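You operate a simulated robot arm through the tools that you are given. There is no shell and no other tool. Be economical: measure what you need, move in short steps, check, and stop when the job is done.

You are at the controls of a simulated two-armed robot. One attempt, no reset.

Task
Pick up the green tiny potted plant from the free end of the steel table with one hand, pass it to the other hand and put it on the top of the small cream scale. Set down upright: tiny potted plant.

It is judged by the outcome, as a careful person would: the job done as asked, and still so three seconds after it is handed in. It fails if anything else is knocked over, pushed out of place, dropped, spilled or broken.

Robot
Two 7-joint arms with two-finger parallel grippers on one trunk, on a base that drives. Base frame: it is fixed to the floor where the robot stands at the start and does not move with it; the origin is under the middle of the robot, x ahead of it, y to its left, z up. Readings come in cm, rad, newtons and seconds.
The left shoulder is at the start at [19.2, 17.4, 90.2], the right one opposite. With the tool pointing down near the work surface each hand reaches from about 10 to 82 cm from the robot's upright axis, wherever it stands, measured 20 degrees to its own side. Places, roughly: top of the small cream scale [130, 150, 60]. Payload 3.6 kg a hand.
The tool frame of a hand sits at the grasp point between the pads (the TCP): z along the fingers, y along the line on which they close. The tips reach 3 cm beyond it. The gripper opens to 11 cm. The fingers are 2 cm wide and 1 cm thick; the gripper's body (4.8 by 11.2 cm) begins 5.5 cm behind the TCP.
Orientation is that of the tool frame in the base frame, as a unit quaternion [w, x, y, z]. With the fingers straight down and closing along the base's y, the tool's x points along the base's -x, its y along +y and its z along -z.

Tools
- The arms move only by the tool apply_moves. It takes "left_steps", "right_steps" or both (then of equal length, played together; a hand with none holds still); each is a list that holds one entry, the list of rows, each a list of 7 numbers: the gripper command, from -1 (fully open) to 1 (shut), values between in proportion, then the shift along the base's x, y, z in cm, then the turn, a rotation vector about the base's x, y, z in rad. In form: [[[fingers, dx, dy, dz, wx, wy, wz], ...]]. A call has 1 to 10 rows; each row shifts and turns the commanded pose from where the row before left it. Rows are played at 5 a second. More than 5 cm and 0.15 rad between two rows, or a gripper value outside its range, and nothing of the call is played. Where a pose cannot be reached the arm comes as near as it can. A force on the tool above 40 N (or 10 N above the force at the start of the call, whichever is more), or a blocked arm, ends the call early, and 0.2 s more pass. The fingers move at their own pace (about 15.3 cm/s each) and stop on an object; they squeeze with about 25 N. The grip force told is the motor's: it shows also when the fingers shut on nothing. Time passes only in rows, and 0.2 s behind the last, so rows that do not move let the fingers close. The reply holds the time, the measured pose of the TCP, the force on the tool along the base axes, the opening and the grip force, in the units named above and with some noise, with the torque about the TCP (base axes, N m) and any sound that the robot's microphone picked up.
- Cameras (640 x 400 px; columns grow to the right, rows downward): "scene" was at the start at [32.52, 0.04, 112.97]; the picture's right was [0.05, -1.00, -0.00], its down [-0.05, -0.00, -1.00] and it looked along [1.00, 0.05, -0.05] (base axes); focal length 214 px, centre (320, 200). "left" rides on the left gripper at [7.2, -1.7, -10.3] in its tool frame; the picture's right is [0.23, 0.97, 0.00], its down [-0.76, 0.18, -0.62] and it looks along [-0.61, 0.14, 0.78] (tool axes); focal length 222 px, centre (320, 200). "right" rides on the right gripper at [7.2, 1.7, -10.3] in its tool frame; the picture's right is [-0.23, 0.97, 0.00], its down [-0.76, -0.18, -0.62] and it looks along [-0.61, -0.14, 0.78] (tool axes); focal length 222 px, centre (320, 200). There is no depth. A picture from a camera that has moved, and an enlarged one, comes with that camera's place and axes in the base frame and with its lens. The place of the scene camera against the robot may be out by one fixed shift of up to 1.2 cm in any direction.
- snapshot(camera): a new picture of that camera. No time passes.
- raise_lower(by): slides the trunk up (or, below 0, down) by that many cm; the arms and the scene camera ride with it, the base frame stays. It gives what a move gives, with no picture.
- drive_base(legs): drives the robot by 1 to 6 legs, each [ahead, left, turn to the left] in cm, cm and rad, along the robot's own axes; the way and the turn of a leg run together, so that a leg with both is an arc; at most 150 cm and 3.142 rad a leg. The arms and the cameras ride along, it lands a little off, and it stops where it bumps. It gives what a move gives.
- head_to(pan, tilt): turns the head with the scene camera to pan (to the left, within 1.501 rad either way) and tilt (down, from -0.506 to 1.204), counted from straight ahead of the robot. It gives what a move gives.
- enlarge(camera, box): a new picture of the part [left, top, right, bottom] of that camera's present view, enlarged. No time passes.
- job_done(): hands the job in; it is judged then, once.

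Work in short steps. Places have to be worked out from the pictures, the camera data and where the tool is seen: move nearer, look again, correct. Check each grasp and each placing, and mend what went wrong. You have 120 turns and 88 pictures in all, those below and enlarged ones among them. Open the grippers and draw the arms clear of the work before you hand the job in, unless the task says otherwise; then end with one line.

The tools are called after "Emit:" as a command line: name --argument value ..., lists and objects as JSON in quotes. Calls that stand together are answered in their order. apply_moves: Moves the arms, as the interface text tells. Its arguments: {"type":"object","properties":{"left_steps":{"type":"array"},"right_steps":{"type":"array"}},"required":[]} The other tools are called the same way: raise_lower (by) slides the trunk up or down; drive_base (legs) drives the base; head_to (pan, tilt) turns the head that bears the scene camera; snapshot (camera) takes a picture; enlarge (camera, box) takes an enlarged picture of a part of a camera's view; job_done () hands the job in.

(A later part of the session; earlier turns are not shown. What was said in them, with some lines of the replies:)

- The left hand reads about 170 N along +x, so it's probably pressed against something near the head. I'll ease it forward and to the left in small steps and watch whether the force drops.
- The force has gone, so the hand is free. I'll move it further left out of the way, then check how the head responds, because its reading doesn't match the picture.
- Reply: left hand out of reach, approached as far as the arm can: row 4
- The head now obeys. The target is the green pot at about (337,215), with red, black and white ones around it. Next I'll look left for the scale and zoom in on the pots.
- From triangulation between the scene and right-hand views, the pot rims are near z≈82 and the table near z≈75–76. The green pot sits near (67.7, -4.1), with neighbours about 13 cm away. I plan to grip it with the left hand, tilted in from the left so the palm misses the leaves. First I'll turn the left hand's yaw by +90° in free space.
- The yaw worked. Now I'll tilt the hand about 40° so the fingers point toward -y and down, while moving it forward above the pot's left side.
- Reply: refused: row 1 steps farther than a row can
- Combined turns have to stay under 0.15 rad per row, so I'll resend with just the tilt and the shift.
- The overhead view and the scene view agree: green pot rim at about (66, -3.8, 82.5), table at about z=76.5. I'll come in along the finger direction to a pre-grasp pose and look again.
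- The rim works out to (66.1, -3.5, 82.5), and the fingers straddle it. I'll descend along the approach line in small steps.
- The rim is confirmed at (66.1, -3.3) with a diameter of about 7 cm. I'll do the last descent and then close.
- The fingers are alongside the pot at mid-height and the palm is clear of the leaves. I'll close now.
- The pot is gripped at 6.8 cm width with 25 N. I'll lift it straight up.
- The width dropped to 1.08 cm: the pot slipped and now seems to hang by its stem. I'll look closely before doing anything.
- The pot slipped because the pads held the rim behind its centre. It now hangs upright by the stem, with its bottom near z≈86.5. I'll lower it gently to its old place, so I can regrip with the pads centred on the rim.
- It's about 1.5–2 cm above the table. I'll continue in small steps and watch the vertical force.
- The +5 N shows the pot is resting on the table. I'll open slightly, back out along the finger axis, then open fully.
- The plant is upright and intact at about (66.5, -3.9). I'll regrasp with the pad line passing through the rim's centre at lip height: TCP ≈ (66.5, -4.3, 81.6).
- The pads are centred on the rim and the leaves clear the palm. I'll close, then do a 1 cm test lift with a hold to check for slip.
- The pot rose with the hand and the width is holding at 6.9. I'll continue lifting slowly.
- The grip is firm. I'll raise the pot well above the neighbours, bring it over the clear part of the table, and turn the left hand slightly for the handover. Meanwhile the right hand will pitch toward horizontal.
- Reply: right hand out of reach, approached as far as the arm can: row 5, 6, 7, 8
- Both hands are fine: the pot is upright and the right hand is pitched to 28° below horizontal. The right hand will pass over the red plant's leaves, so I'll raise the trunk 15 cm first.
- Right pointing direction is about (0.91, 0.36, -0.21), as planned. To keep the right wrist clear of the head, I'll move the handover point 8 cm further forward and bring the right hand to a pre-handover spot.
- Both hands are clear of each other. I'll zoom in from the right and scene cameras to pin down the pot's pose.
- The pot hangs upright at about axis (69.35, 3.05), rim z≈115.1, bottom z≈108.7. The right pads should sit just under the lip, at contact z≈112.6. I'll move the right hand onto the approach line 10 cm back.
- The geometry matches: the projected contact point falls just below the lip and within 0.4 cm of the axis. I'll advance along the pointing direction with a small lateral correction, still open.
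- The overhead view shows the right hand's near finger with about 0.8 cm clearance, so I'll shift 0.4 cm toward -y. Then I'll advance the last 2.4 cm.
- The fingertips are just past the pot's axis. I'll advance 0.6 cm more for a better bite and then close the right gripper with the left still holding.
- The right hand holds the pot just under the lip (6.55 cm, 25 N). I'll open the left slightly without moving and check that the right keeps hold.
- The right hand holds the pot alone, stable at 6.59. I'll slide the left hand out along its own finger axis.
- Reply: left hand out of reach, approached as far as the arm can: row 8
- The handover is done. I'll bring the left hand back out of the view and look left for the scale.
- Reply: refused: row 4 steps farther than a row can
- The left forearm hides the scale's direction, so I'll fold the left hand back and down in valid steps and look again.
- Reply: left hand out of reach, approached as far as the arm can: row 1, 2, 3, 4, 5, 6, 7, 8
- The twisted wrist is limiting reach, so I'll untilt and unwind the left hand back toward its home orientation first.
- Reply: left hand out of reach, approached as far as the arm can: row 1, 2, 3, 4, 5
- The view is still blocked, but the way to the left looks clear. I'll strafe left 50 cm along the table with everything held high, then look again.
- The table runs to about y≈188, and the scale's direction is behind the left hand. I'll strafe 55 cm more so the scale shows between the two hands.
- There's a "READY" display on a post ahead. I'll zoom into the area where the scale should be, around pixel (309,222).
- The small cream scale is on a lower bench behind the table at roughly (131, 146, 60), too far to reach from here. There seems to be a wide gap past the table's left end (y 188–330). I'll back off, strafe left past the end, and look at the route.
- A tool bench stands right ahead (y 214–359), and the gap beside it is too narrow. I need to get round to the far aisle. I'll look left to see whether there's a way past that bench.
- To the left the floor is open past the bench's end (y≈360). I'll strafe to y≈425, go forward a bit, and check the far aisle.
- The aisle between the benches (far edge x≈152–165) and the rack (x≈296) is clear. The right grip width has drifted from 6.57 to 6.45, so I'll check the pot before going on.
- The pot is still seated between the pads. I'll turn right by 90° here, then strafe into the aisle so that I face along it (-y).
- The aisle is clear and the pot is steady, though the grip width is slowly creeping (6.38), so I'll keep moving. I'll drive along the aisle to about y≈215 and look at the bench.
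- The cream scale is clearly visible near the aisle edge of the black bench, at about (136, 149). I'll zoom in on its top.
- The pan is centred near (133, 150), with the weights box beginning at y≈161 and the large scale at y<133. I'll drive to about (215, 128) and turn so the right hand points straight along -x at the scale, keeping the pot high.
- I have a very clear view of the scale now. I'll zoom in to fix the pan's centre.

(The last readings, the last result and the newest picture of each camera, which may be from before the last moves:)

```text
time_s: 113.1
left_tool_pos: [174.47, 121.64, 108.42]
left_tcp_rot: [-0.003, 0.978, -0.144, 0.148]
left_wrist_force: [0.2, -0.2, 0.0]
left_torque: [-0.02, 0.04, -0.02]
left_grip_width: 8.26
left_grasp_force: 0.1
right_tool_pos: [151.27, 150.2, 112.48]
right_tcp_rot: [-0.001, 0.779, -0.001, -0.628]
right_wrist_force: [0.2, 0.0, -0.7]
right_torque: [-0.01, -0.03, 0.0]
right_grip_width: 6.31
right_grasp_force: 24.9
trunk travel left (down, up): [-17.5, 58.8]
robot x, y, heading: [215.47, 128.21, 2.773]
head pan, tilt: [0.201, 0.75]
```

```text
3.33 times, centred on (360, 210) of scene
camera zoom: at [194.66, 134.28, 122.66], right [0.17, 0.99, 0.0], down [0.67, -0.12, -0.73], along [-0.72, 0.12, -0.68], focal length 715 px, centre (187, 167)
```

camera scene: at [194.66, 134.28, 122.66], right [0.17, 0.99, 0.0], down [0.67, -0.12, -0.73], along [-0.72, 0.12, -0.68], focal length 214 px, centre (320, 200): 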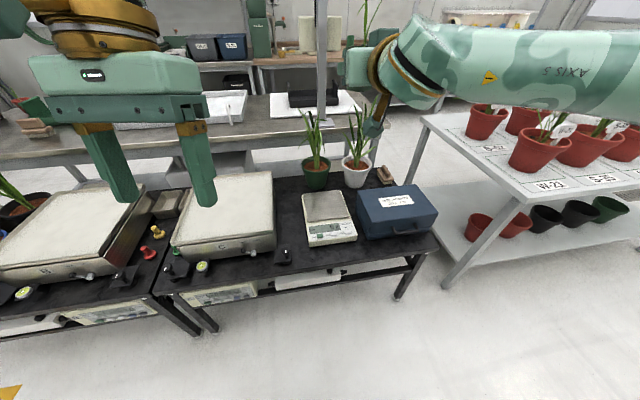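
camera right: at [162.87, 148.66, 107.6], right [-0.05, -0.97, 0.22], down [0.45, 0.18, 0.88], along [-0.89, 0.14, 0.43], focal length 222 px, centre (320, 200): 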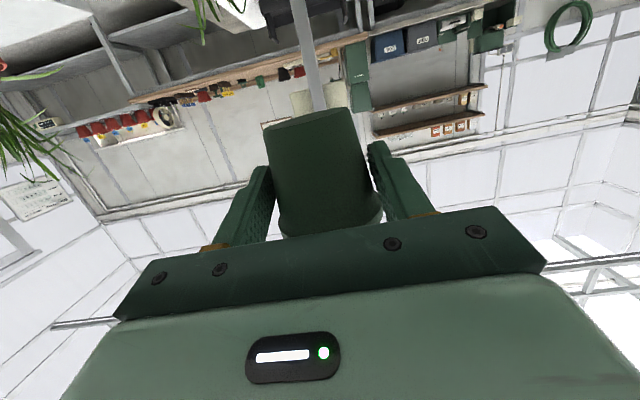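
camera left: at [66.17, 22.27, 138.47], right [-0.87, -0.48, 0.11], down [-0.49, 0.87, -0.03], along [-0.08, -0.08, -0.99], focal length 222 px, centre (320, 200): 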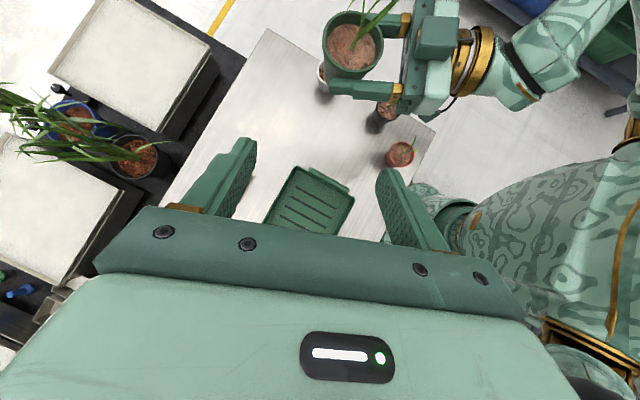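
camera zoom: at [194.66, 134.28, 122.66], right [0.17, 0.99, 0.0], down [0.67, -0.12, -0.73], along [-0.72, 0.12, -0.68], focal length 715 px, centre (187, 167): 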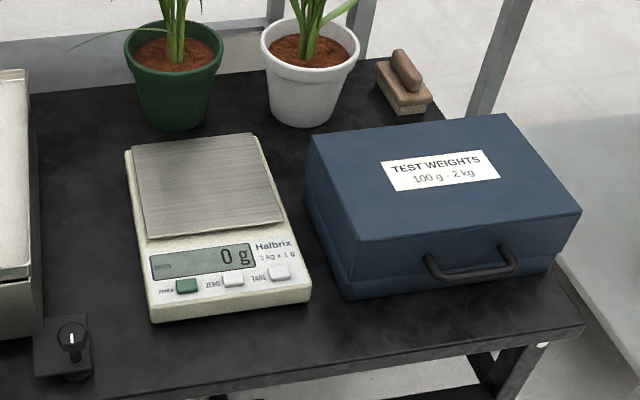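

Combining two views puts the pan centre near (130, 147.5), top z≈57–60. I'll lower the trunk fully and check where the pot is relative to the pan.

Emit:
raise_lower --by -17.4

Emit:
drive_base --legs '[[17, 7, 0]]'

Emit:
snapshot --camera "scene"

```text
time_s: 115.1
left_tool_pos: [174.65, 121.48, 90.98]
left_tcp_rot: [-0.003, 0.979, -0.144, 0.146]
left_wrist_force: [-0.6, 0.7, 0.0]
left_torque: [0.0, 0.04, 0.01]
left_grip_width: 8.26
left_grasp_force: 0.0
right_tool_pos: [151.44, 150.3, 95.21]
right_tcp_rot: [0.0, 0.778, 0.0, -0.629]
right_wrist_force: [0.4, 0.5, -0.9]
right_torque: [0.01, -0.02, 0.02]
right_grip_width: 6.3
right_grasp_force: 25.8
trunk travel left (down, up): [-0.1, 76.2]
robot x, y, heading: [216.02, 128.3, 2.773]
head pan, tilt: [0.201, 0.75]
```

```text
time_s: 116.6
left_tool_pos: [156.13, 121.23, 90.85]
left_tcp_rot: [-0.003, 0.979, -0.143, 0.148]
left_wrist_force: [-0.5, -0.5, -0.3]
left_torque: [-0.01, -0.01, 0.03]
left_grip_width: 8.25
left_grasp_force: 0.0
right_tool_pos: [132.89, 149.9, 95.08]
right_tcp_rot: [0.001, 0.778, 0.0, -0.628]
right_wrist_force: [1.2, 0.8, -1.5]
right_torque: [-0.02, 0.03, 0.01]
right_grip_width: 6.3
right_grasp_force: 25.0
trunk travel left (down, up): [-0.1, 76.2]
robot x, y, heading: [197.47, 127.52, 2.771]
head pan, tilt: [0.201, 0.75]
```

```text
24 pictures are left
camera scene: at [166.12, 137.82, 103.93], right [0.17, 0.99, 0.0], down [0.67, -0.12, -0.73], along [-0.72, 0.12, -0.68], focal length 214 px, centre (320, 200)
```

scene: 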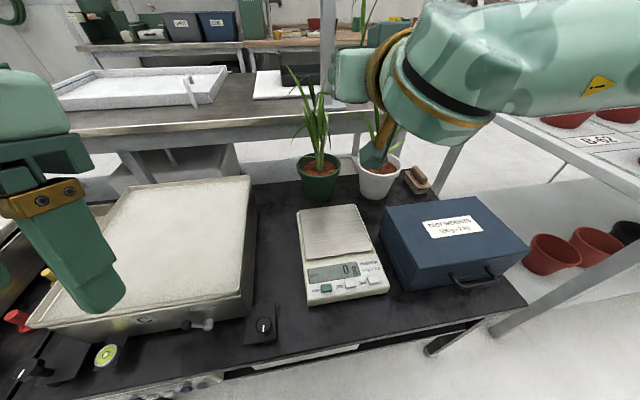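

The pan centre is confirmed at about (130.5, 147.6). I'll shift the hand 2.3 cm toward -y, add 13° of pitch so the wrist camera clears the scale's front, and descend part of the way.

Emit:
apply_moves --right_steps '[[[1, -0.3, -1.2, -2, 0, -0.11, 0], [1, -0.2, -1.1, -2.5, 0, -0.11, 0], [1, 0, 0, -3, 0, 0, 0], [1, 0, 0, -3, 0, 0, 0], [1, 0, 0, -3, 0, 0, 0], [1, 0, 0, -3, 0, 0, 0], [1, 0, 0, -2.5, 0, 0, 0], [1, 0, 0, 0, 0, 0, 0]]]'

Emit:
snapshot --camera "scene"

```text
time_s: 118.4
left_tool_pos: [156.09, 121.29, 91.02]
left_tcp_rot: [-0.003, 0.979, -0.143, 0.148]
left_wrist_force: [0.8, -0.6, -0.3]
left_torque: [0.01, 0.01, 0.01]
left_grip_width: 8.25
left_grasp_force: 0.0
right_tool_pos: [132.31, 147.36, 78.48]
right_tcp_rot: [0.0, 0.842, 0.0, -0.539]
right_wrist_force: [0.1, -0.6, -0.9]
right_torque: [0.0, 0.0, -0.03]
right_grip_width: 6.25
right_grasp_force: 25.6
right hand out of reach, approached as far as the arm can: row 7
trunk travel left (down, up): [-0.1, 76.2]
robot x, y, heading: [197.62, 127.74, 2.767]
head pan, tilt: [0.201, 0.75]
```

```text
23 pictures are left
camera scene: at [166.19, 137.81, 103.96], right [0.17, 0.99, 0.0], down [0.67, -0.12, -0.73], along [-0.72, 0.12, -0.68], focal length 214 px, centre (320, 200)
```

scene: 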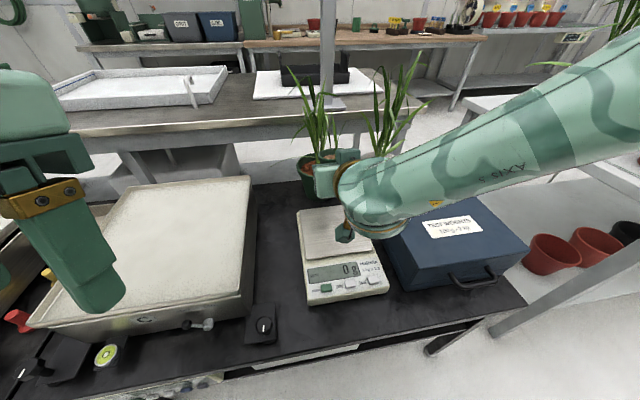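

The arm is too folded to go lower here. I'll drive the base back about 20 cm, extend the arm forward by the same amount, and then lower it.

Emit:
drive_base --legs '[[-18.6, -7.2, 0]]'

Emit:
apply_moves --right_steps '[[[1, -2.5, 0, 0, 0, 0, 0], [1, -3.5, 0, 0, 0, 0, 0], [1, -3.5, 0, -0.5, 0, 0, 0], [1, -3.5, 0, -0.5, 0, 0, 0], [1, -3, 0, -1, 0, 0, 0], [1, -2.5, 0, -2, 0, 0, 0], [1, 0, 0, -2, 0, 0, 0], [1, 0, 0, 0, 0, 0, 0]]]'

Emit:
snapshot --camera "scene"

```text
time_s: 120.0
left_tool_pos: [176.42, 121.23, 91.05]
left_tcp_rot: [-0.003, 0.979, -0.143, 0.148]
left_wrist_force: [0.7, -0.7, 0.2]
left_torque: [-0.04, -0.01, 0.01]
left_grip_width: 8.24
left_grasp_force: 0.0
right_tool_pos: [152.53, 147.4, 78.59]
right_tcp_rot: [0.0, 0.842, 0.0, -0.54]
right_wrist_force: [0.9, 0.9, -0.1]
right_torque: [-0.02, -0.01, 0.0]
right_grip_width: 6.25
right_grasp_force: 24.6
trunk travel left (down, up): [-0.1, 76.2]
robot x, y, heading: [217.89, 127.66, 2.769]
head pan, tilt: [0.201, 0.75]
```

```text
time_s: 121.8
left_tool_pos: [176.28, 121.08, 90.96]
left_tcp_rot: [-0.003, 0.979, -0.144, 0.147]
left_wrist_force: [0.5, -0.2, 0.5]
left_torque: [0.02, 0.04, 0.0]
left_grip_width: 8.27
left_grasp_force: 0.0
right_tool_pos: [134.02, 147.34, 72.45]
right_tcp_rot: [0.0, 0.842, 0.0, -0.539]
right_wrist_force: [1.0, 0.0, -0.7]
right_torque: [0.02, -0.03, 0.03]
right_grip_width: 6.26
right_grasp_force: 25.3
trunk travel left (down, up): [-0.1, 76.2]
robot x, y, heading: [217.53, 127.4, 2.771]
head pan, tilt: [0.201, 0.75]
```

```text
22 pictures are left
camera scene: at [186.33, 137.68, 103.96], right [0.17, 0.99, 0.0], down [0.67, -0.12, -0.73], along [-0.72, 0.12, -0.68], focal length 214 px, centre (320, 200)
```

scene: 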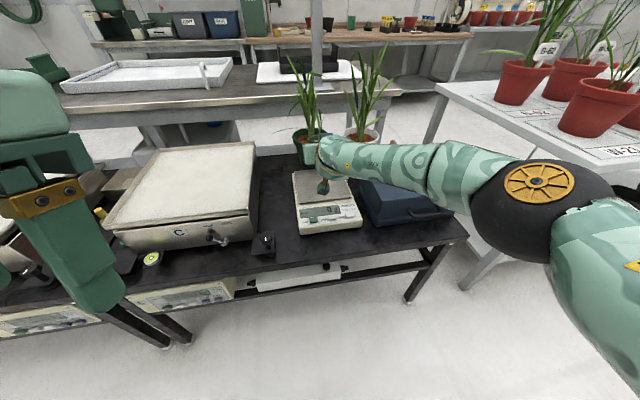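

At z=72.5 the arm has room. I'll check the pot's tilt and its position over the pan with the right camera and a zoomed scene view.

Emit:
snapshot --camera "right"

Emit:
enlarge --camera "scene" --box '[260, 110, 420, 250]'

Emit:
snapshot --camera "left"

```text
21 pictures are left
camera right: at [146.35, 145.78, 70.26], right [-0.1, -0.97, 0.21], down [0.25, 0.18, 0.95], along [-0.96, 0.14, 0.22], focal length 222 px, centre (320, 200)
```

right: 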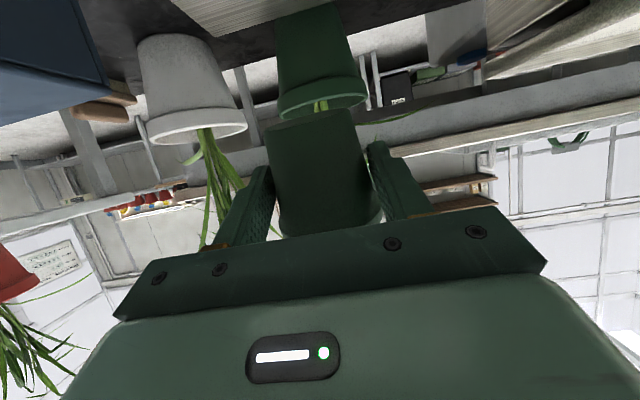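

```text
2.86 times, centred on (340, 180) of scene
camera zoom: at [186.33, 137.68, 103.96], right [0.17, 0.99, 0.0], down [0.67, -0.12, -0.73], along [-0.72, 0.12, -0.68], focal length 613 px, centre (263, 257)
```

zoom: 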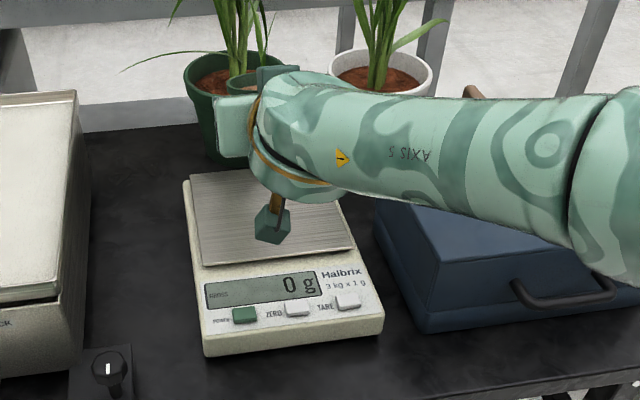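

```text
19 pictures are left
camera left: at [180.51, 121.04, 103.15], right [-0.07, -1.0, 0.02], down [-0.93, 0.07, 0.37], along [-0.37, 0.01, -0.93], focal length 222 px, centre (320, 200)
```

left: 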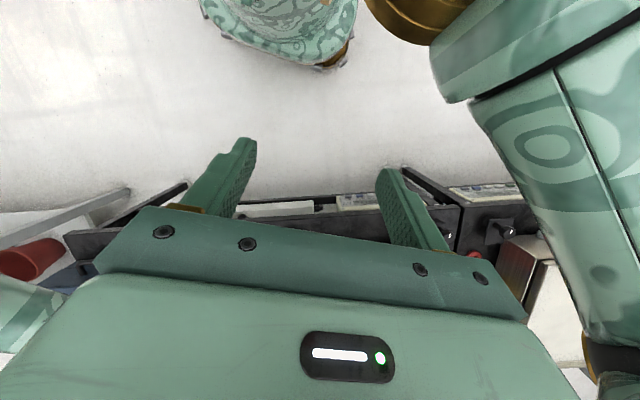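

The pot hangs over the pan and is leaning about 13° with the hand. I'll add a little pitch for camera clearance, shift 1.8 cm toward the pan centre, and lower to about z=66.

Emit:
apply_moves --right_steps '[[[1, -0.9, 0.1, -1, 0, -0.08, 0], [1, -0.9, 0.1, -1.5, 0, 0, 0], [1, 0, 0, -2, 0, 0, 0], [1, 0, 0, -2, 0, 0, 0], [1, 0, 0, 0, 0, 0, 0]]]'

Emit:
enlarge --camera "scene" --box '[260, 110, 420, 250]'

Emit:
snapshot --camera "right"

```text
time_s: 123.0
left_tool_pos: [176.32, 121.12, 90.97]
left_tcp_rot: [-0.003, 0.978, -0.145, 0.147]
left_wrist_force: [0.6, 0.2, -0.1]
left_torque: [0.02, 0.02, 0.01]
left_grip_width: 8.26
left_grasp_force: 0.1
right_tool_pos: [132.42, 147.65, 67.91]
right_tcp_rot: [-0.001, 0.864, -0.001, -0.504]
right_wrist_force: [-0.1, 0.6, -0.5]
right_torque: [0.04, 0.0, -0.02]
right_grip_width: 6.23
right_grasp_force: 25.4
right hand out of reach, approached as far as the arm can: row 4
trunk travel left (down, up): [-0.1, 76.2]
robot x, y, heading: [217.66, 127.82, 2.771]
head pan, tilt: [0.201, 0.75]
```

```text
2.86 times, centred on (340, 180) of scene
camera zoom: at [186.33, 137.68, 103.95], right [0.17, 0.99, 0.0], down [0.67, -0.12, -0.73], along [-0.72, 0.12, -0.68], focal length 613 px, centre (263, 257)
```

zoom: 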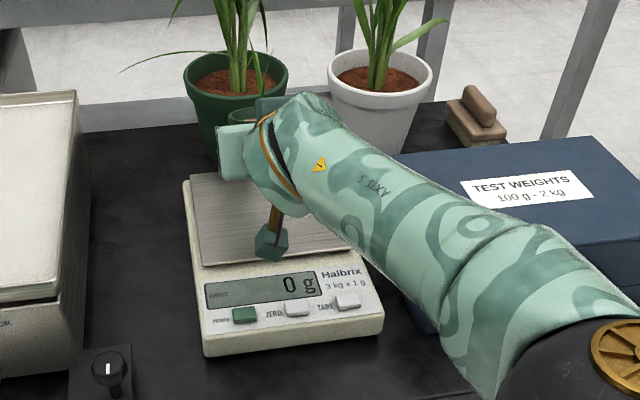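

```text
17 pictures are left
camera right: at [144.86, 146.0, 66.8], right [-0.11, -0.97, 0.2], down [0.17, 0.18, 0.97], along [-0.98, 0.14, 0.15], focal length 222 px, centre (320, 200)
```

right: 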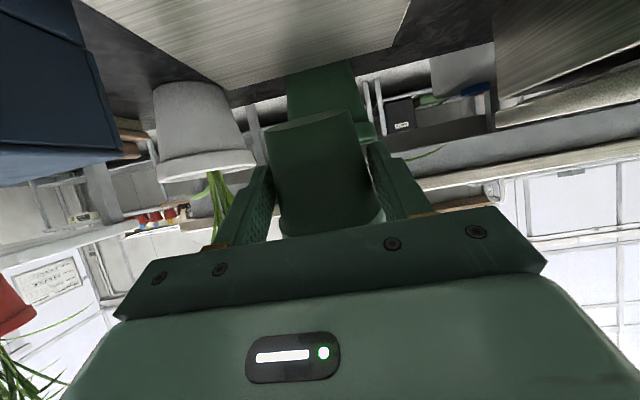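

The reach limit came again at z≈68, and the elbow is dropping near the weights box. I'll raise slightly, back the base up 12 cm more, extend the arm and descend with a straighter arm.

Emit:
apply_moves --right_steps '[[[1, 0, 0, 2, 0, 0, 0], [1, 0, 0, 2, 0, 0, 0]]]'

Emit:
drive_base --legs '[[-11.2, -4.3, 0]]'

Emit:
apply_moves --right_steps '[[[1, -2, 0, 0, 0, 0, 0], [1, -3, 0, 0, 0, 0, 0], [1, -3, 0, 0, 0, 0, 0], [1, -2.5, 0, 0, 0, 0, 0], [1, -1.5, 0, -1.5, 0, 0, 0], [1, 0, 0, -2, 0, 0, 0], [1, 0, 0, -1, 0, 0, 0], [1, 0, 0, 0, 0, 0, 0]]]'

Emit:
enlarge --camera "scene" --box '[240, 80, 480, 260]'

```text
time_s: 123.6
left_tool_pos: [176.36, 121.09, 90.96]
left_tcp_rot: [-0.003, 0.979, -0.143, 0.147]
left_wrist_force: [-0.7, 0.0, -0.6]
left_torque: [0.0, -0.01, 0.05]
left_grip_width: 8.25
left_grasp_force: 0.0
right_tool_pos: [132.37, 147.47, 72.17]
right_tcp_rot: [0.0, 0.863, 0.001, -0.504]
right_wrist_force: [0.3, -0.7, -1.7]
right_torque: [-0.02, 0.0, 0.04]
right_grip_width: 6.21
right_grasp_force: 25.1
trunk travel left (down, up): [-0.1, 76.2]
robot x, y, heading: [217.62, 127.83, 2.771]
head pan, tilt: [0.201, 0.75]
```

```text
time_s: 124.8
left_tool_pos: [188.6, 121.25, 91.04]
left_tcp_rot: [-0.004, 0.979, -0.142, 0.148]
left_wrist_force: [-0.6, -0.2, 0.1]
left_torque: [0.01, 0.0, 0.0]
left_grip_width: 8.24
left_grasp_force: 0.1
right_tool_pos: [144.61, 147.45, 72.19]
right_tcp_rot: [0.001, 0.863, 0.001, -0.505]
right_wrist_force: [-0.5, 0.5, -1.0]
right_torque: [0.0, -0.02, 0.02]
right_grip_width: 6.2
right_grasp_force: 24.8
trunk travel left (down, up): [-0.1, 76.2]
robot x, y, heading: [229.89, 127.81, 2.774]
head pan, tilt: [0.201, 0.75]
```

```text
time_s: 126.6
left_tool_pos: [188.68, 121.12, 90.95]
left_tcp_rot: [-0.003, 0.979, -0.143, 0.148]
left_wrist_force: [0.1, 0.1, -1.5]
left_torque: [-0.04, 0.04, 0.01]
left_grip_width: 8.22
left_grasp_force: 0.1
right_tool_pos: [144.42, 147.57, 69.64]
right_tcp_rot: [0.001, 0.863, 0.001, -0.505]
right_wrist_force: [-0.1, 0.4, -0.1]
right_torque: [-0.04, 0.01, 0.01]
right_grip_width: 6.17
right_grasp_force: 24.7
right hand out of reach, approached as far as the arm can: row 1, 2, 3, 4, 5, 7
trunk travel left (down, up): [-0.1, 76.2]
robot x, y, heading: [229.5, 128.21, 2.772]
head pan, tilt: [0.201, 0.75]
```

```text
2.22 times, centred on (360, 170) of scene
camera zoom: at [198.59, 137.81, 103.95], right [0.17, 0.99, 0.0], down [0.67, -0.11, -0.73], along [-0.72, 0.12, -0.68], focal length 477 px, centre (231, 267)
```

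zoom: 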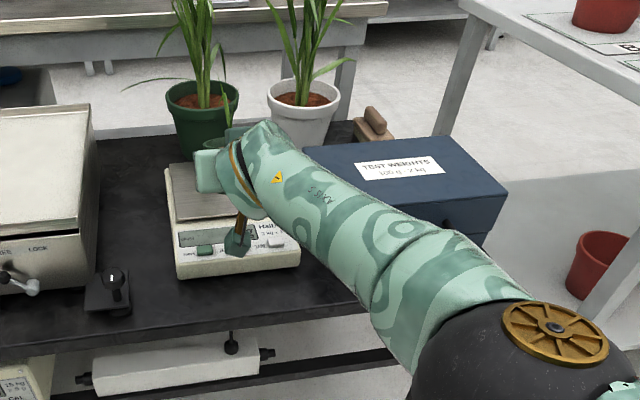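

The arm is fully stretched at 85 cm, so the best standoff lies in between. I'll retract the hand 8 cm and raise it a bit, drive forward about 19.5 cm so the hand ends over the pan, and then descend.

Emit:
apply_moves --right_steps '[[[1, 2, 0, 1.5, 0, 0, 0], [1, 3, 0, 1, 0, 0, 0], [1, 3, 0, 0.5, 0, 0, 0], [1, 0, 0, 0, 0, 0, 0]]]'

Emit:
drive_base --legs '[[18.2, 7.1, 0]]'

Emit:
apply_moves --right_steps '[[[1, 0, 0, -2, 0, 0, 0], [1, 0, 0, -2, 0, 0, 0], [1, 0, 0, -2, 0, 0, 0], [1, 0, 0, 0, 0, 0, 0]]]'

Emit:
enlarge --camera "scene" --box '[240, 100, 480, 280]'

```text
time_s: 127.6
left_tool_pos: [188.61, 121.19, 91.05]
left_tcp_rot: [-0.003, 0.979, -0.143, 0.148]
left_wrist_force: [-0.2, 0.2, 0.5]
left_torque: [-0.04, -0.02, 0.03]
left_grip_width: 8.26
left_grasp_force: 0.0
right_tool_pos: [152.41, 147.56, 72.75]
right_tcp_rot: [0.0, 0.863, 0.0, -0.504]
right_wrist_force: [0.2, -0.3, -1.2]
right_torque: [0.01, -0.02, 0.02]
right_grip_width: 6.17
right_grasp_force: 25.1
trunk travel left (down, up): [-0.1, 76.2]
robot x, y, heading: [230.08, 128.0, 2.77]
head pan, tilt: [0.201, 0.75]
```

```text
time_s: 129.2
left_tool_pos: [169.21, 121.11, 91.08]
left_tcp_rot: [-0.004, 0.979, -0.141, 0.148]
left_wrist_force: [0.0, -1.0, -0.9]
left_torque: [-0.05, 0.0, 0.02]
left_grip_width: 8.25
left_grasp_force: 0.0
right_tool_pos: [132.98, 147.23, 72.69]
right_tcp_rot: [0.002, 0.863, 0.002, -0.504]
right_wrist_force: [-0.4, 0.2, -0.9]
right_torque: [-0.02, 0.01, -0.01]
right_grip_width: 6.16
right_grasp_force: 25.3
trunk travel left (down, up): [-0.1, 76.2]
robot x, y, heading: [210.6, 127.72, 2.785]
head pan, tilt: [0.201, 0.75]
```

```text
time_s: 130.2
left_tool_pos: [169.24, 121.03, 91.0]
left_tcp_rot: [-0.003, 0.979, -0.141, 0.147]
left_wrist_force: [-0.5, -0.5, -0.3]
left_torque: [-0.02, 0.02, 0.02]
left_grip_width: 8.25
left_grasp_force: 0.1
right_tool_pos: [132.85, 147.31, 66.63]
right_tcp_rot: [0.001, 0.864, 0.001, -0.504]
right_wrist_force: [-0.7, 0.8, -0.5]
right_torque: [-0.04, -0.04, 0.01]
right_grip_width: 6.15
right_grasp_force: 25.3
trunk travel left (down, up): [-0.1, 76.2]
robot x, y, heading: [210.52, 128.13, 2.778]
head pan, tilt: [0.201, 0.75]
```

```text
2.22 times, centred on (360, 190) of scene
camera zoom: at [179.19, 137.65, 103.95], right [0.16, 0.99, 0.0], down [0.67, -0.11, -0.73], along [-0.72, 0.12, -0.68], focal length 477 px, centre (231, 222)
```

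zoom: 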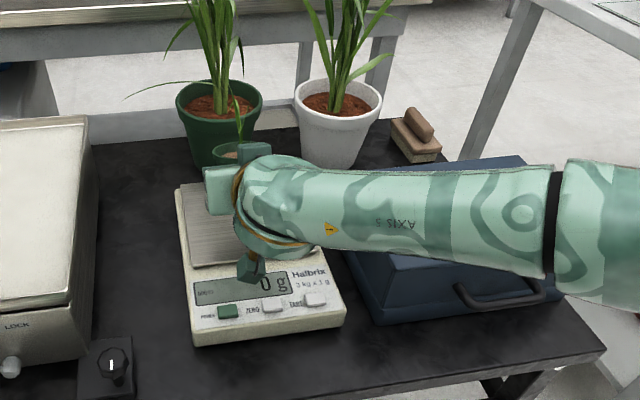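

At z=66.6 there's no reach limit. The forearm passes above the weights box, so I'll descend in small steps and check forces and the view.

Emit:
apply_moves --right_steps '[[[1, -0.3, 0.2, -0.8, 0, 0, 0], [1, -0.3, 0.1, -0.7, 0, 0, 0], [1, 0, 0, -0.5, 0, 0, 0], [1, 0, 0, 0, 0, 0, 0]]]'

Emit:
snapshot --camera "right"

Emit:
snapshot --camera "scene"

```text
time_s: 131.2
left_tool_pos: [169.29, 120.94, 91.02]
left_tcp_rot: [-0.004, 0.979, -0.141, 0.147]
left_wrist_force: [-0.1, -0.3, 0.6]
left_torque: [0.01, 0.0, 0.0]
left_grip_width: 8.25
left_grasp_force: 0.1
right_tool_pos: [132.36, 147.5, 64.6]
right_tcp_rot: [0.002, 0.863, 0.003, -0.505]
right_wrist_force: [0.3, -0.1, -0.6]
right_torque: [0.02, -0.03, -0.01]
right_grip_width: 6.15
right_grasp_force: 24.8
trunk travel left (down, up): [-0.1, 76.2]
robot x, y, heading: [210.69, 127.96, 2.778]
head pan, tilt: [0.201, 0.75]
```

```text
14 pictures are left
camera right: at [144.83, 146.03, 63.46], right [-0.11, -0.97, 0.2], down [0.17, 0.18, 0.97], along [-0.98, 0.14, 0.15], focal length 222 px, centre (320, 200)
```

right: 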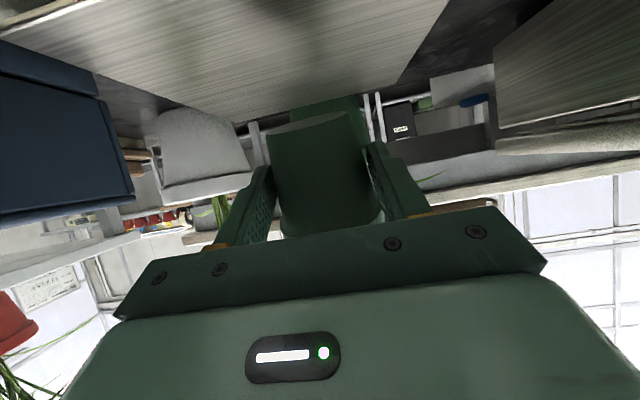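

```text
13 pictures are left
camera scene: at [179.19, 137.65, 103.95], right [0.16, 0.99, 0.0], down [0.67, -0.11, -0.73], along [-0.72, 0.12, -0.68], focal length 214 px, centre (320, 200)
```

scene: 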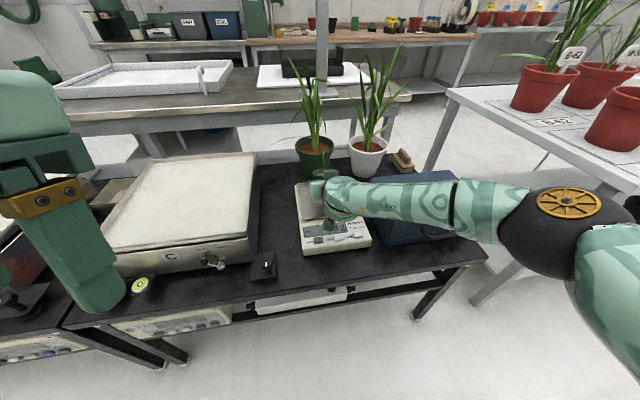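

The pan top works out to z≈58.8, and the pot's bottom is about 2.3 cm above it. I'll step down 1.6 cm and then proceed in fine steps.

Emit:
apply_moves --right_steps '[[[1, 0, 0, -0.5, 0, 0, 0], [1, 0, 0, -0.5, 0, 0, 0], [1, 0, 0, -0.4, 0, 0, 0], [1, 0, 0, -0.2, 0, 0, 0], [1, 0, 0, 0, 0, 0, 0]]]'

Emit:
apply_moves --right_steps '[[[1, 0, 0, -0.25, 0, 0, 0], [1, 0, 0, 0, 0, 0, 0]]]'

Emit:
apply_moves --right_steps '[[[1, 0, 0, -0.25, 0, 0, 0], [1, 0, 0, 0, 0, 0, 0]]]'

Emit:
snapshot --camera "right"

```text
time_s: 132.4
left_tool_pos: [169.25, 121.0, 90.96]
left_tcp_rot: [-0.004, 0.979, -0.141, 0.147]
left_wrist_force: [-0.1, 0.2, -0.3]
left_torque: [0.03, 0.04, 0.02]
left_grip_width: 8.25
left_grasp_force: 0.1
right_tool_pos: [132.48, 147.5, 63.1]
right_tcp_rot: [0.001, 0.863, 0.002, -0.505]
right_wrist_force: [0.2, 0.3, -1.2]
right_torque: [0.01, -0.01, -0.01]
right_grip_width: 6.1
right_grasp_force: 25.1
trunk travel left (down, up): [-0.1, 76.2]
robot x, y, heading: [210.3, 127.91, 2.77]
head pan, tilt: [0.201, 0.75]
```

```text
time_s: 133.0
left_tool_pos: [169.19, 121.02, 91.03]
left_tcp_rot: [-0.004, 0.979, -0.141, 0.148]
left_wrist_force: [-0.4, 0.2, -0.2]
left_torque: [0.03, -0.02, -0.01]
left_grip_width: 8.27
left_grasp_force: 0.0
right_tool_pos: [132.36, 147.52, 62.85]
right_tcp_rot: [0.001, 0.863, 0.002, -0.505]
right_wrist_force: [-0.4, 0.1, -1.1]
right_torque: [-0.01, -0.02, 0.0]
right_grip_width: 6.12
right_grasp_force: 24.5
trunk travel left (down, up): [-0.1, 76.2]
robot x, y, heading: [210.99, 127.98, 2.781]
head pan, tilt: [0.201, 0.75]
```

```text
time_s: 133.6
left_tool_pos: [169.2, 120.97, 91.03]
left_tcp_rot: [-0.004, 0.979, -0.141, 0.147]
left_wrist_force: [0.8, -0.1, -0.3]
left_torque: [-0.03, -0.04, 0.0]
left_grip_width: 8.26
left_grasp_force: 0.0
right_tool_pos: [132.38, 147.57, 62.6]
right_tcp_rot: [0.002, 0.863, 0.003, -0.505]
right_wrist_force: [0.1, -0.6, -1.2]
right_torque: [0.03, 0.01, 0.02]
right_grip_width: 6.14
right_grasp_force: 25.1
trunk travel left (down, up): [-0.1, 76.2]
robot x, y, heading: [210.74, 128.07, 2.781]
head pan, tilt: [0.201, 0.75]
```

```text
12 pictures are left
camera right: at [144.83, 146.05, 61.4], right [-0.11, -0.97, 0.2], down [0.17, 0.18, 0.97], along [-0.98, 0.14, 0.15], focal length 222 px, centre (320, 200)
```

right: 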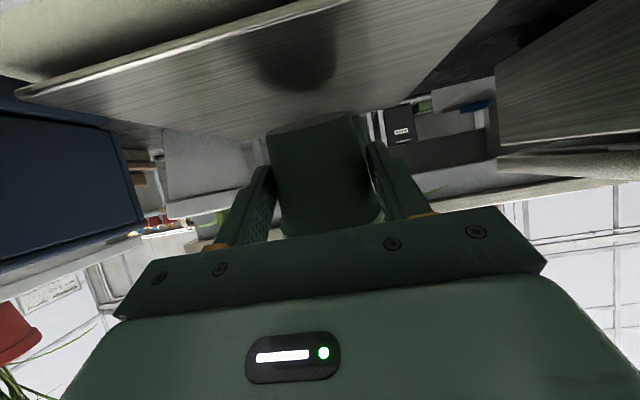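

The pot's reflection in the pan shows about 1 cm still to go. I'll keep descending in fine steps.

Emit:
apply_moves --right_steps '[[[1, 0, 0, -0.3, 0, 0, 0], [1, 0, 0, -0.2, 0, 0, 0], [1, 0, 0, 0, 0, 0, 0]]]'

Emit:
apply_moves --right_steps '[[[1, 0, 0, -0.2, 0, 0, 0], [1, 0, 0, 0, 0, 0, 0]]]'

Emit:
enlarge --camera "right" --box '[200, 20, 440, 250]'

```text
time_s: 134.4
left_tool_pos: [169.23, 121.11, 91.05]
left_tcp_rot: [-0.004, 0.979, -0.141, 0.147]
left_wrist_force: [0.6, 0.4, -0.2]
left_torque: [0.04, 0.02, 0.02]
left_grip_width: 8.23
left_grasp_force: 0.1
right_tool_pos: [132.4, 147.52, 62.1]
right_tcp_rot: [0.001, 0.863, 0.002, -0.505]
right_wrist_force: [0.3, -0.4, -0.3]
right_torque: [-0.01, -0.02, 0.02]
right_grip_width: 6.1
right_grasp_force: 25.1
trunk travel left (down, up): [-0.1, 76.2]
robot x, y, heading: [210.74, 127.93, 2.779]
head pan, tilt: [0.201, 0.75]
```

```text
time_s: 135.0
left_tool_pos: [169.26, 120.97, 91.0]
left_tcp_rot: [-0.004, 0.979, -0.141, 0.147]
left_wrist_force: [0.4, -0.1, -0.2]
left_torque: [0.0, 0.02, 0.01]
left_grip_width: 8.26
left_grasp_force: 0.0
right_tool_pos: [132.38, 147.6, 61.95]
right_tcp_rot: [0.001, 0.863, 0.002, -0.505]
right_wrist_force: [-0.1, 0.0, -1.2]
right_torque: [-0.02, -0.02, -0.01]
right_grip_width: 6.14
right_grasp_force: 24.8
trunk travel left (down, up): [-0.1, 76.2]
robot x, y, heading: [210.63, 127.86, 2.778]
head pan, tilt: [0.201, 0.75]
```

```text
1.74 times, centred on (320, 135) of right
camera zoom: at [144.83, 146.06, 60.69], right [-0.11, -0.97, 0.2], down [0.17, 0.18, 0.97], along [-0.98, 0.14, 0.15], focal length 386 px, centre (320, 313)
```

zoom: 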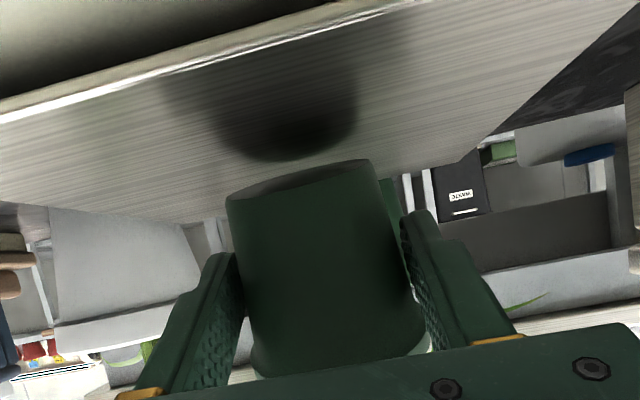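

The shadow is almost meeting the pot's lower edge. I'll take fine steps until a contact force shows.

Emit:
apply_moves --right_steps '[[[1, 0, 0, -0.2, 0, 0, 0], [1, 0, 0, 0, 0, 0, 0]]]'

Emit:
apply_moves --right_steps '[[[1, 0, 0, -0.2, 0, 0, 0], [1, 0, 0, 0, 0, 0, 0]]]'

Emit:
apply_moves --right_steps '[[[1, 0, 0, -0.2, 0, 0, 0], [1, 0, 0, 0, 0, 0, 0]]]'

Emit:
enlarge --camera "right" --box '[200, 20, 440, 250]'

```text
time_s: 135.6
left_tool_pos: [169.27, 121.04, 90.95]
left_tcp_rot: [-0.003, 0.979, -0.141, 0.148]
left_wrist_force: [0.2, -0.2, -0.1]
left_torque: [-0.01, 0.01, 0.03]
left_grip_width: 8.25
left_grasp_force: 0.1
right_tool_pos: [132.38, 147.51, 61.65]
right_tcp_rot: [0.001, 0.864, 0.002, -0.504]
right_wrist_force: [-0.5, -0.6, -0.8]
right_torque: [0.01, -0.01, -0.03]
right_grip_width: 6.1
right_grasp_force: 25.1
trunk travel left (down, up): [-0.1, 76.2]
robot x, y, heading: [210.72, 128.01, 2.783]
head pan, tilt: [0.201, 0.75]
```

```text
time_s: 136.2
left_tool_pos: [169.29, 120.96, 90.95]
left_tcp_rot: [-0.002, 0.979, -0.141, 0.147]
left_wrist_force: [0.0, -0.3, -0.2]
left_torque: [-0.03, -0.03, 0.0]
left_grip_width: 8.26
left_grasp_force: 0.0
right_tool_pos: [132.29, 147.62, 61.52]
right_tcp_rot: [0.002, 0.863, 0.003, -0.505]
right_wrist_force: [0.1, -0.9, 1.7]
right_torque: [-0.01, 0.09, 0.01]
right_grip_width: 6.12
right_grasp_force: 25.3
trunk travel left (down, up): [-0.1, 76.2]
robot x, y, heading: [210.21, 127.96, 2.784]
head pan, tilt: [0.201, 0.75]
```

```text
time_s: 136.8
left_tool_pos: [169.28, 121.0, 91.05]
left_tcp_rot: [-0.003, 0.979, -0.141, 0.147]
left_wrist_force: [0.1, -0.1, -0.2]
left_torque: [0.03, -0.01, 0.01]
left_grip_width: 8.26
left_grasp_force: 0.0
right_tool_pos: [132.37, 147.53, 61.54]
right_tcp_rot: [0.002, 0.863, 0.003, -0.506]
right_wrist_force: [1.1, -2.0, 7.5]
right_torque: [-0.1, 0.25, 0.08]
right_grip_width: 6.12
right_grasp_force: 25.2
trunk travel left (down, up): [-0.1, 76.2]
robot x, y, heading: [210.28, 127.67, 2.778]
head pan, tilt: [0.201, 0.75]
```

```text
1.74 times, centred on (320, 135) of right
camera zoom: at [144.82, 146.05, 60.23], right [-0.11, -0.97, 0.2], down [0.17, 0.18, 0.97], along [-0.98, 0.14, 0.15], focal length 386 px, centre (320, 313)
```

zoom: 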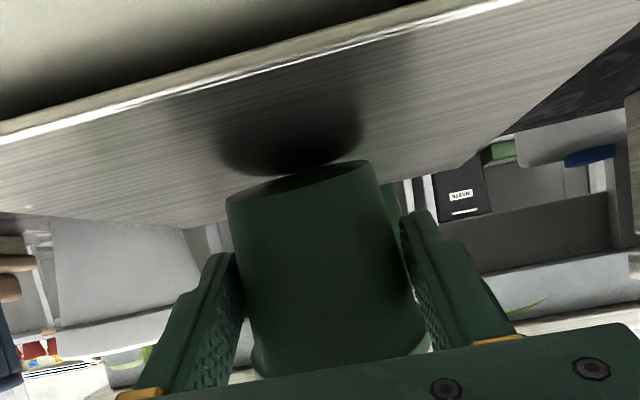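

Contact is confirmed: +7.5 N acting about 3.3 cm ahead of the TCP, so the pot's far bottom edge is on the pan. I'll ease the preload and open by only a few millimetres, so the pot settles flat while the pads still guide it.

Emit:
apply_moves --right_steps '[[[1, 0, 0, 0.15, 0, 0, 0], [-0.1, 0, 0, 0, 0, 0, 0], [-0.13, 0, 0, 0, 0, 0, 0], [-0.16, 0, 0, 0, 0, 0, 0], [-0.2, 0, 0, 0, 0, 0, 0], [-0.24, 0, 0, 0, 0, 0, 0], [-0.24, 0, 0, 0, 0, 0, 0]]]'

Emit:
enlarge --camera "right" --box '[200, 20, 440, 250]'

```text
time_s: 138.4
left_tool_pos: [169.23, 120.92, 90.92]
left_tcp_rot: [-0.004, 0.979, -0.141, 0.147]
left_wrist_force: [0.0, 0.1, -0.5]
left_torque: [0.02, 0.01, -0.04]
left_grip_width: 8.24
left_grasp_force: 0.0
right_tool_pos: [132.33, 147.49, 61.44]
right_tcp_rot: [0.001, 0.863, 0.002, -0.505]
right_wrist_force: [0.8, 0.5, 0.2]
right_torque: [-0.03, 0.02, -0.02]
right_grip_width: 6.83
right_grasp_force: 0.1
trunk travel left (down, up): [-0.1, 76.2]
robot x, y, heading: [210.43, 127.72, 2.778]
head pan, tilt: [0.201, 0.75]
```

```text
1.74 times, centred on (320, 135) of right
camera zoom: at [144.8, 146.06, 60.26], right [-0.11, -0.97, 0.2], down [0.17, 0.18, 0.97], along [-0.98, 0.14, 0.15], focal length 386 px, centre (320, 313)
```

zoom: 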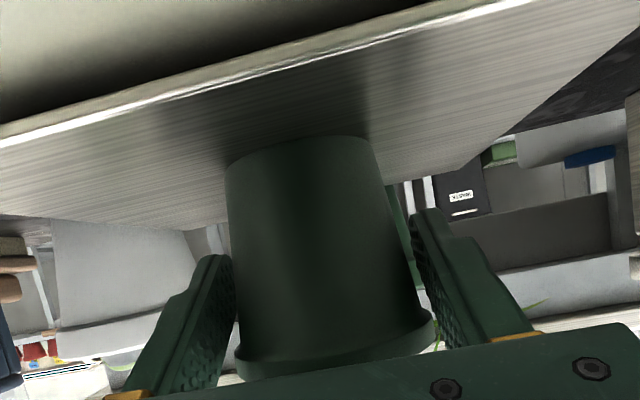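

The pot has settled flat and upright on the pan. I'll open fully and draw the hand straight back, slightly rising.

Emit:
apply_moves --right_steps '[[[-0.5, 0, 0, 0, 0, 0, 0], [-0.9, 0, 0, 0, 0, 0, 0], [-0.9, 1, 0, 0.4, 0, 0, 0], [-0.9, 2, 0, 0.8, 0, 0, 0], [-0.9, 2.5, 0, 1, 0, 0, 0], [-0.9, 3, 0, 1.2, 0, 0, 0], [-0.9, 3, 0, 1.5, 0, 0, 0], [-0.9, 3, 0, 1.5, 0, 0, 0]]]'

Emit:
snapshot --camera "right"

Emit:
enlarge --camera "scene" --box '[240, 100, 480, 280]'

```text
time_s: 140.2
left_tool_pos: [169.4, 121.05, 90.92]
left_tcp_rot: [-0.003, 0.979, -0.141, 0.148]
left_wrist_force: [-0.1, 0.1, 0.5]
left_torque: [-0.02, 0.01, -0.04]
left_grip_width: 8.25
left_grasp_force: 0.1
right_tool_pos: [135.41, 147.53, 62.68]
right_tcp_rot: [0.0, 0.865, 0.003, -0.501]
right_wrist_force: [-0.2, 0.4, 1.1]
right_torque: [0.0, -0.02, 0.03]
right_grip_width: 10.44
right_grasp_force: 0.1
right hand out of reach, approached as far as the arm can: row 5, 6, 7, 8
trunk travel left (down, up): [-0.1, 76.2]
robot x, y, heading: [210.72, 127.85, 2.78]
head pan, tilt: [0.201, 0.75]
```

```text
8 pictures are left
camera right: at [147.96, 146.04, 61.46], right [-0.11, -0.97, 0.19], down [0.16, 0.18, 0.97], along [-0.98, 0.14, 0.14], focal length 222 px, centre (320, 200)
```

right: 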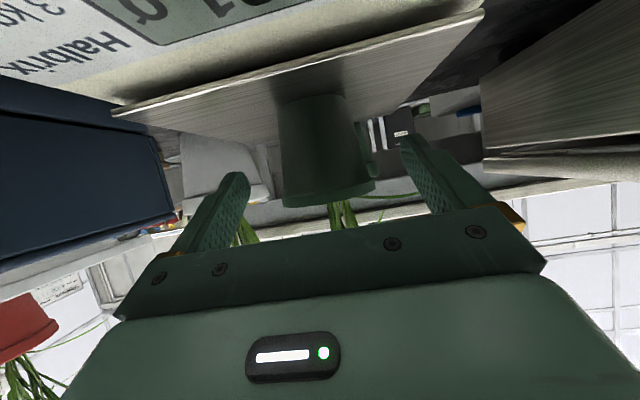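

```text
2.22 times, centred on (360, 190) of scene
camera zoom: at [179.2, 137.65, 103.96], right [0.16, 0.99, 0.0], down [0.67, -0.11, -0.73], along [-0.72, 0.12, -0.68], focal length 477 px, centre (231, 222)
```

zoom: 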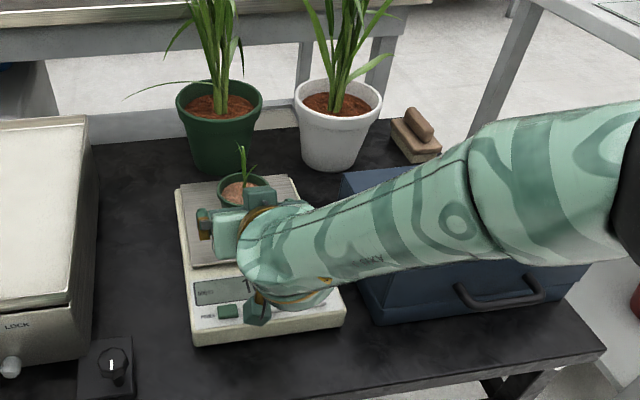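

The plant is standing on the pan and the scale shows a reading. The arm can't fold any further, so I'll back the base straight out along +x to withdraw the hand.

Emit:
drive_base --legs '[[-9.3, -3.6, 0], [-18.7, -7.2, 0]]'

Emit:
snapshot --camera "scene"

```text
time_s: 142.6
left_tool_pos: [199.41, 121.27, 91.05]
left_tcp_rot: [-0.004, 0.979, -0.141, 0.147]
left_wrist_force: [0.5, -0.6, 0.8]
left_torque: [0.0, 0.0, 0.02]
left_grip_width: 8.23
left_grasp_force: 0.1
right_tool_pos: [165.56, 147.9, 62.66]
right_tcp_rot: [0.0, 0.865, 0.002, -0.502]
right_wrist_force: [0.6, 0.3, -0.3]
right_torque: [-0.01, -0.02, 0.0]
right_grip_width: 10.45
right_grasp_force: 0.0
trunk travel left (down, up): [-0.1, 76.2]
robot x, y, heading: [241.01, 127.84, 2.778]
head pan, tilt: [0.201, 0.75]
```

```text
6 pictures are left
camera scene: at [209.38, 137.85, 103.97], right [0.16, 0.99, 0.0], down [0.67, -0.11, -0.73], along [-0.72, 0.12, -0.68], focal length 214 px, centre (320, 200)
```

scene: 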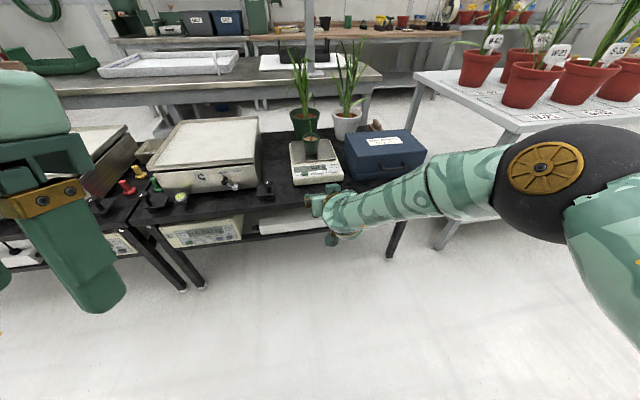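

I'll take a final close look at the scale and plant.

Emit:
enlarge --camera "scene" --box '[260, 90, 400, 210]'

```text
3.33 times, centred on (330, 150) of scene
camera zoom: at [209.38, 137.85, 103.97], right [0.16, 0.99, 0.0], down [0.67, -0.11, -0.73], along [-0.72, 0.12, -0.68], focal length 715 px, centre (287, 367)
```

zoom: 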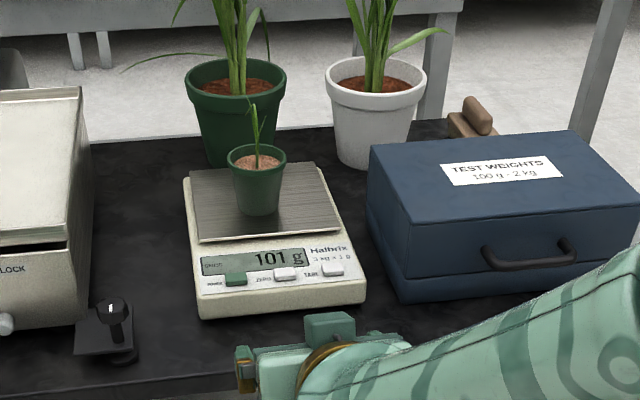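

The plant stands upright in the middle of the pan, the scale reads 101 g, and nothing around it has moved. Both grippers are open and clear, so I'm handing in.

Emit:
job_done

```text
The job is handed in.
```

The green potted plant was picked up with the left hand, passed to the right hand and set upright on the small cream scale (reading 101 g); my first grip slipped, so I set the pot back on the table and regripped before the handover.
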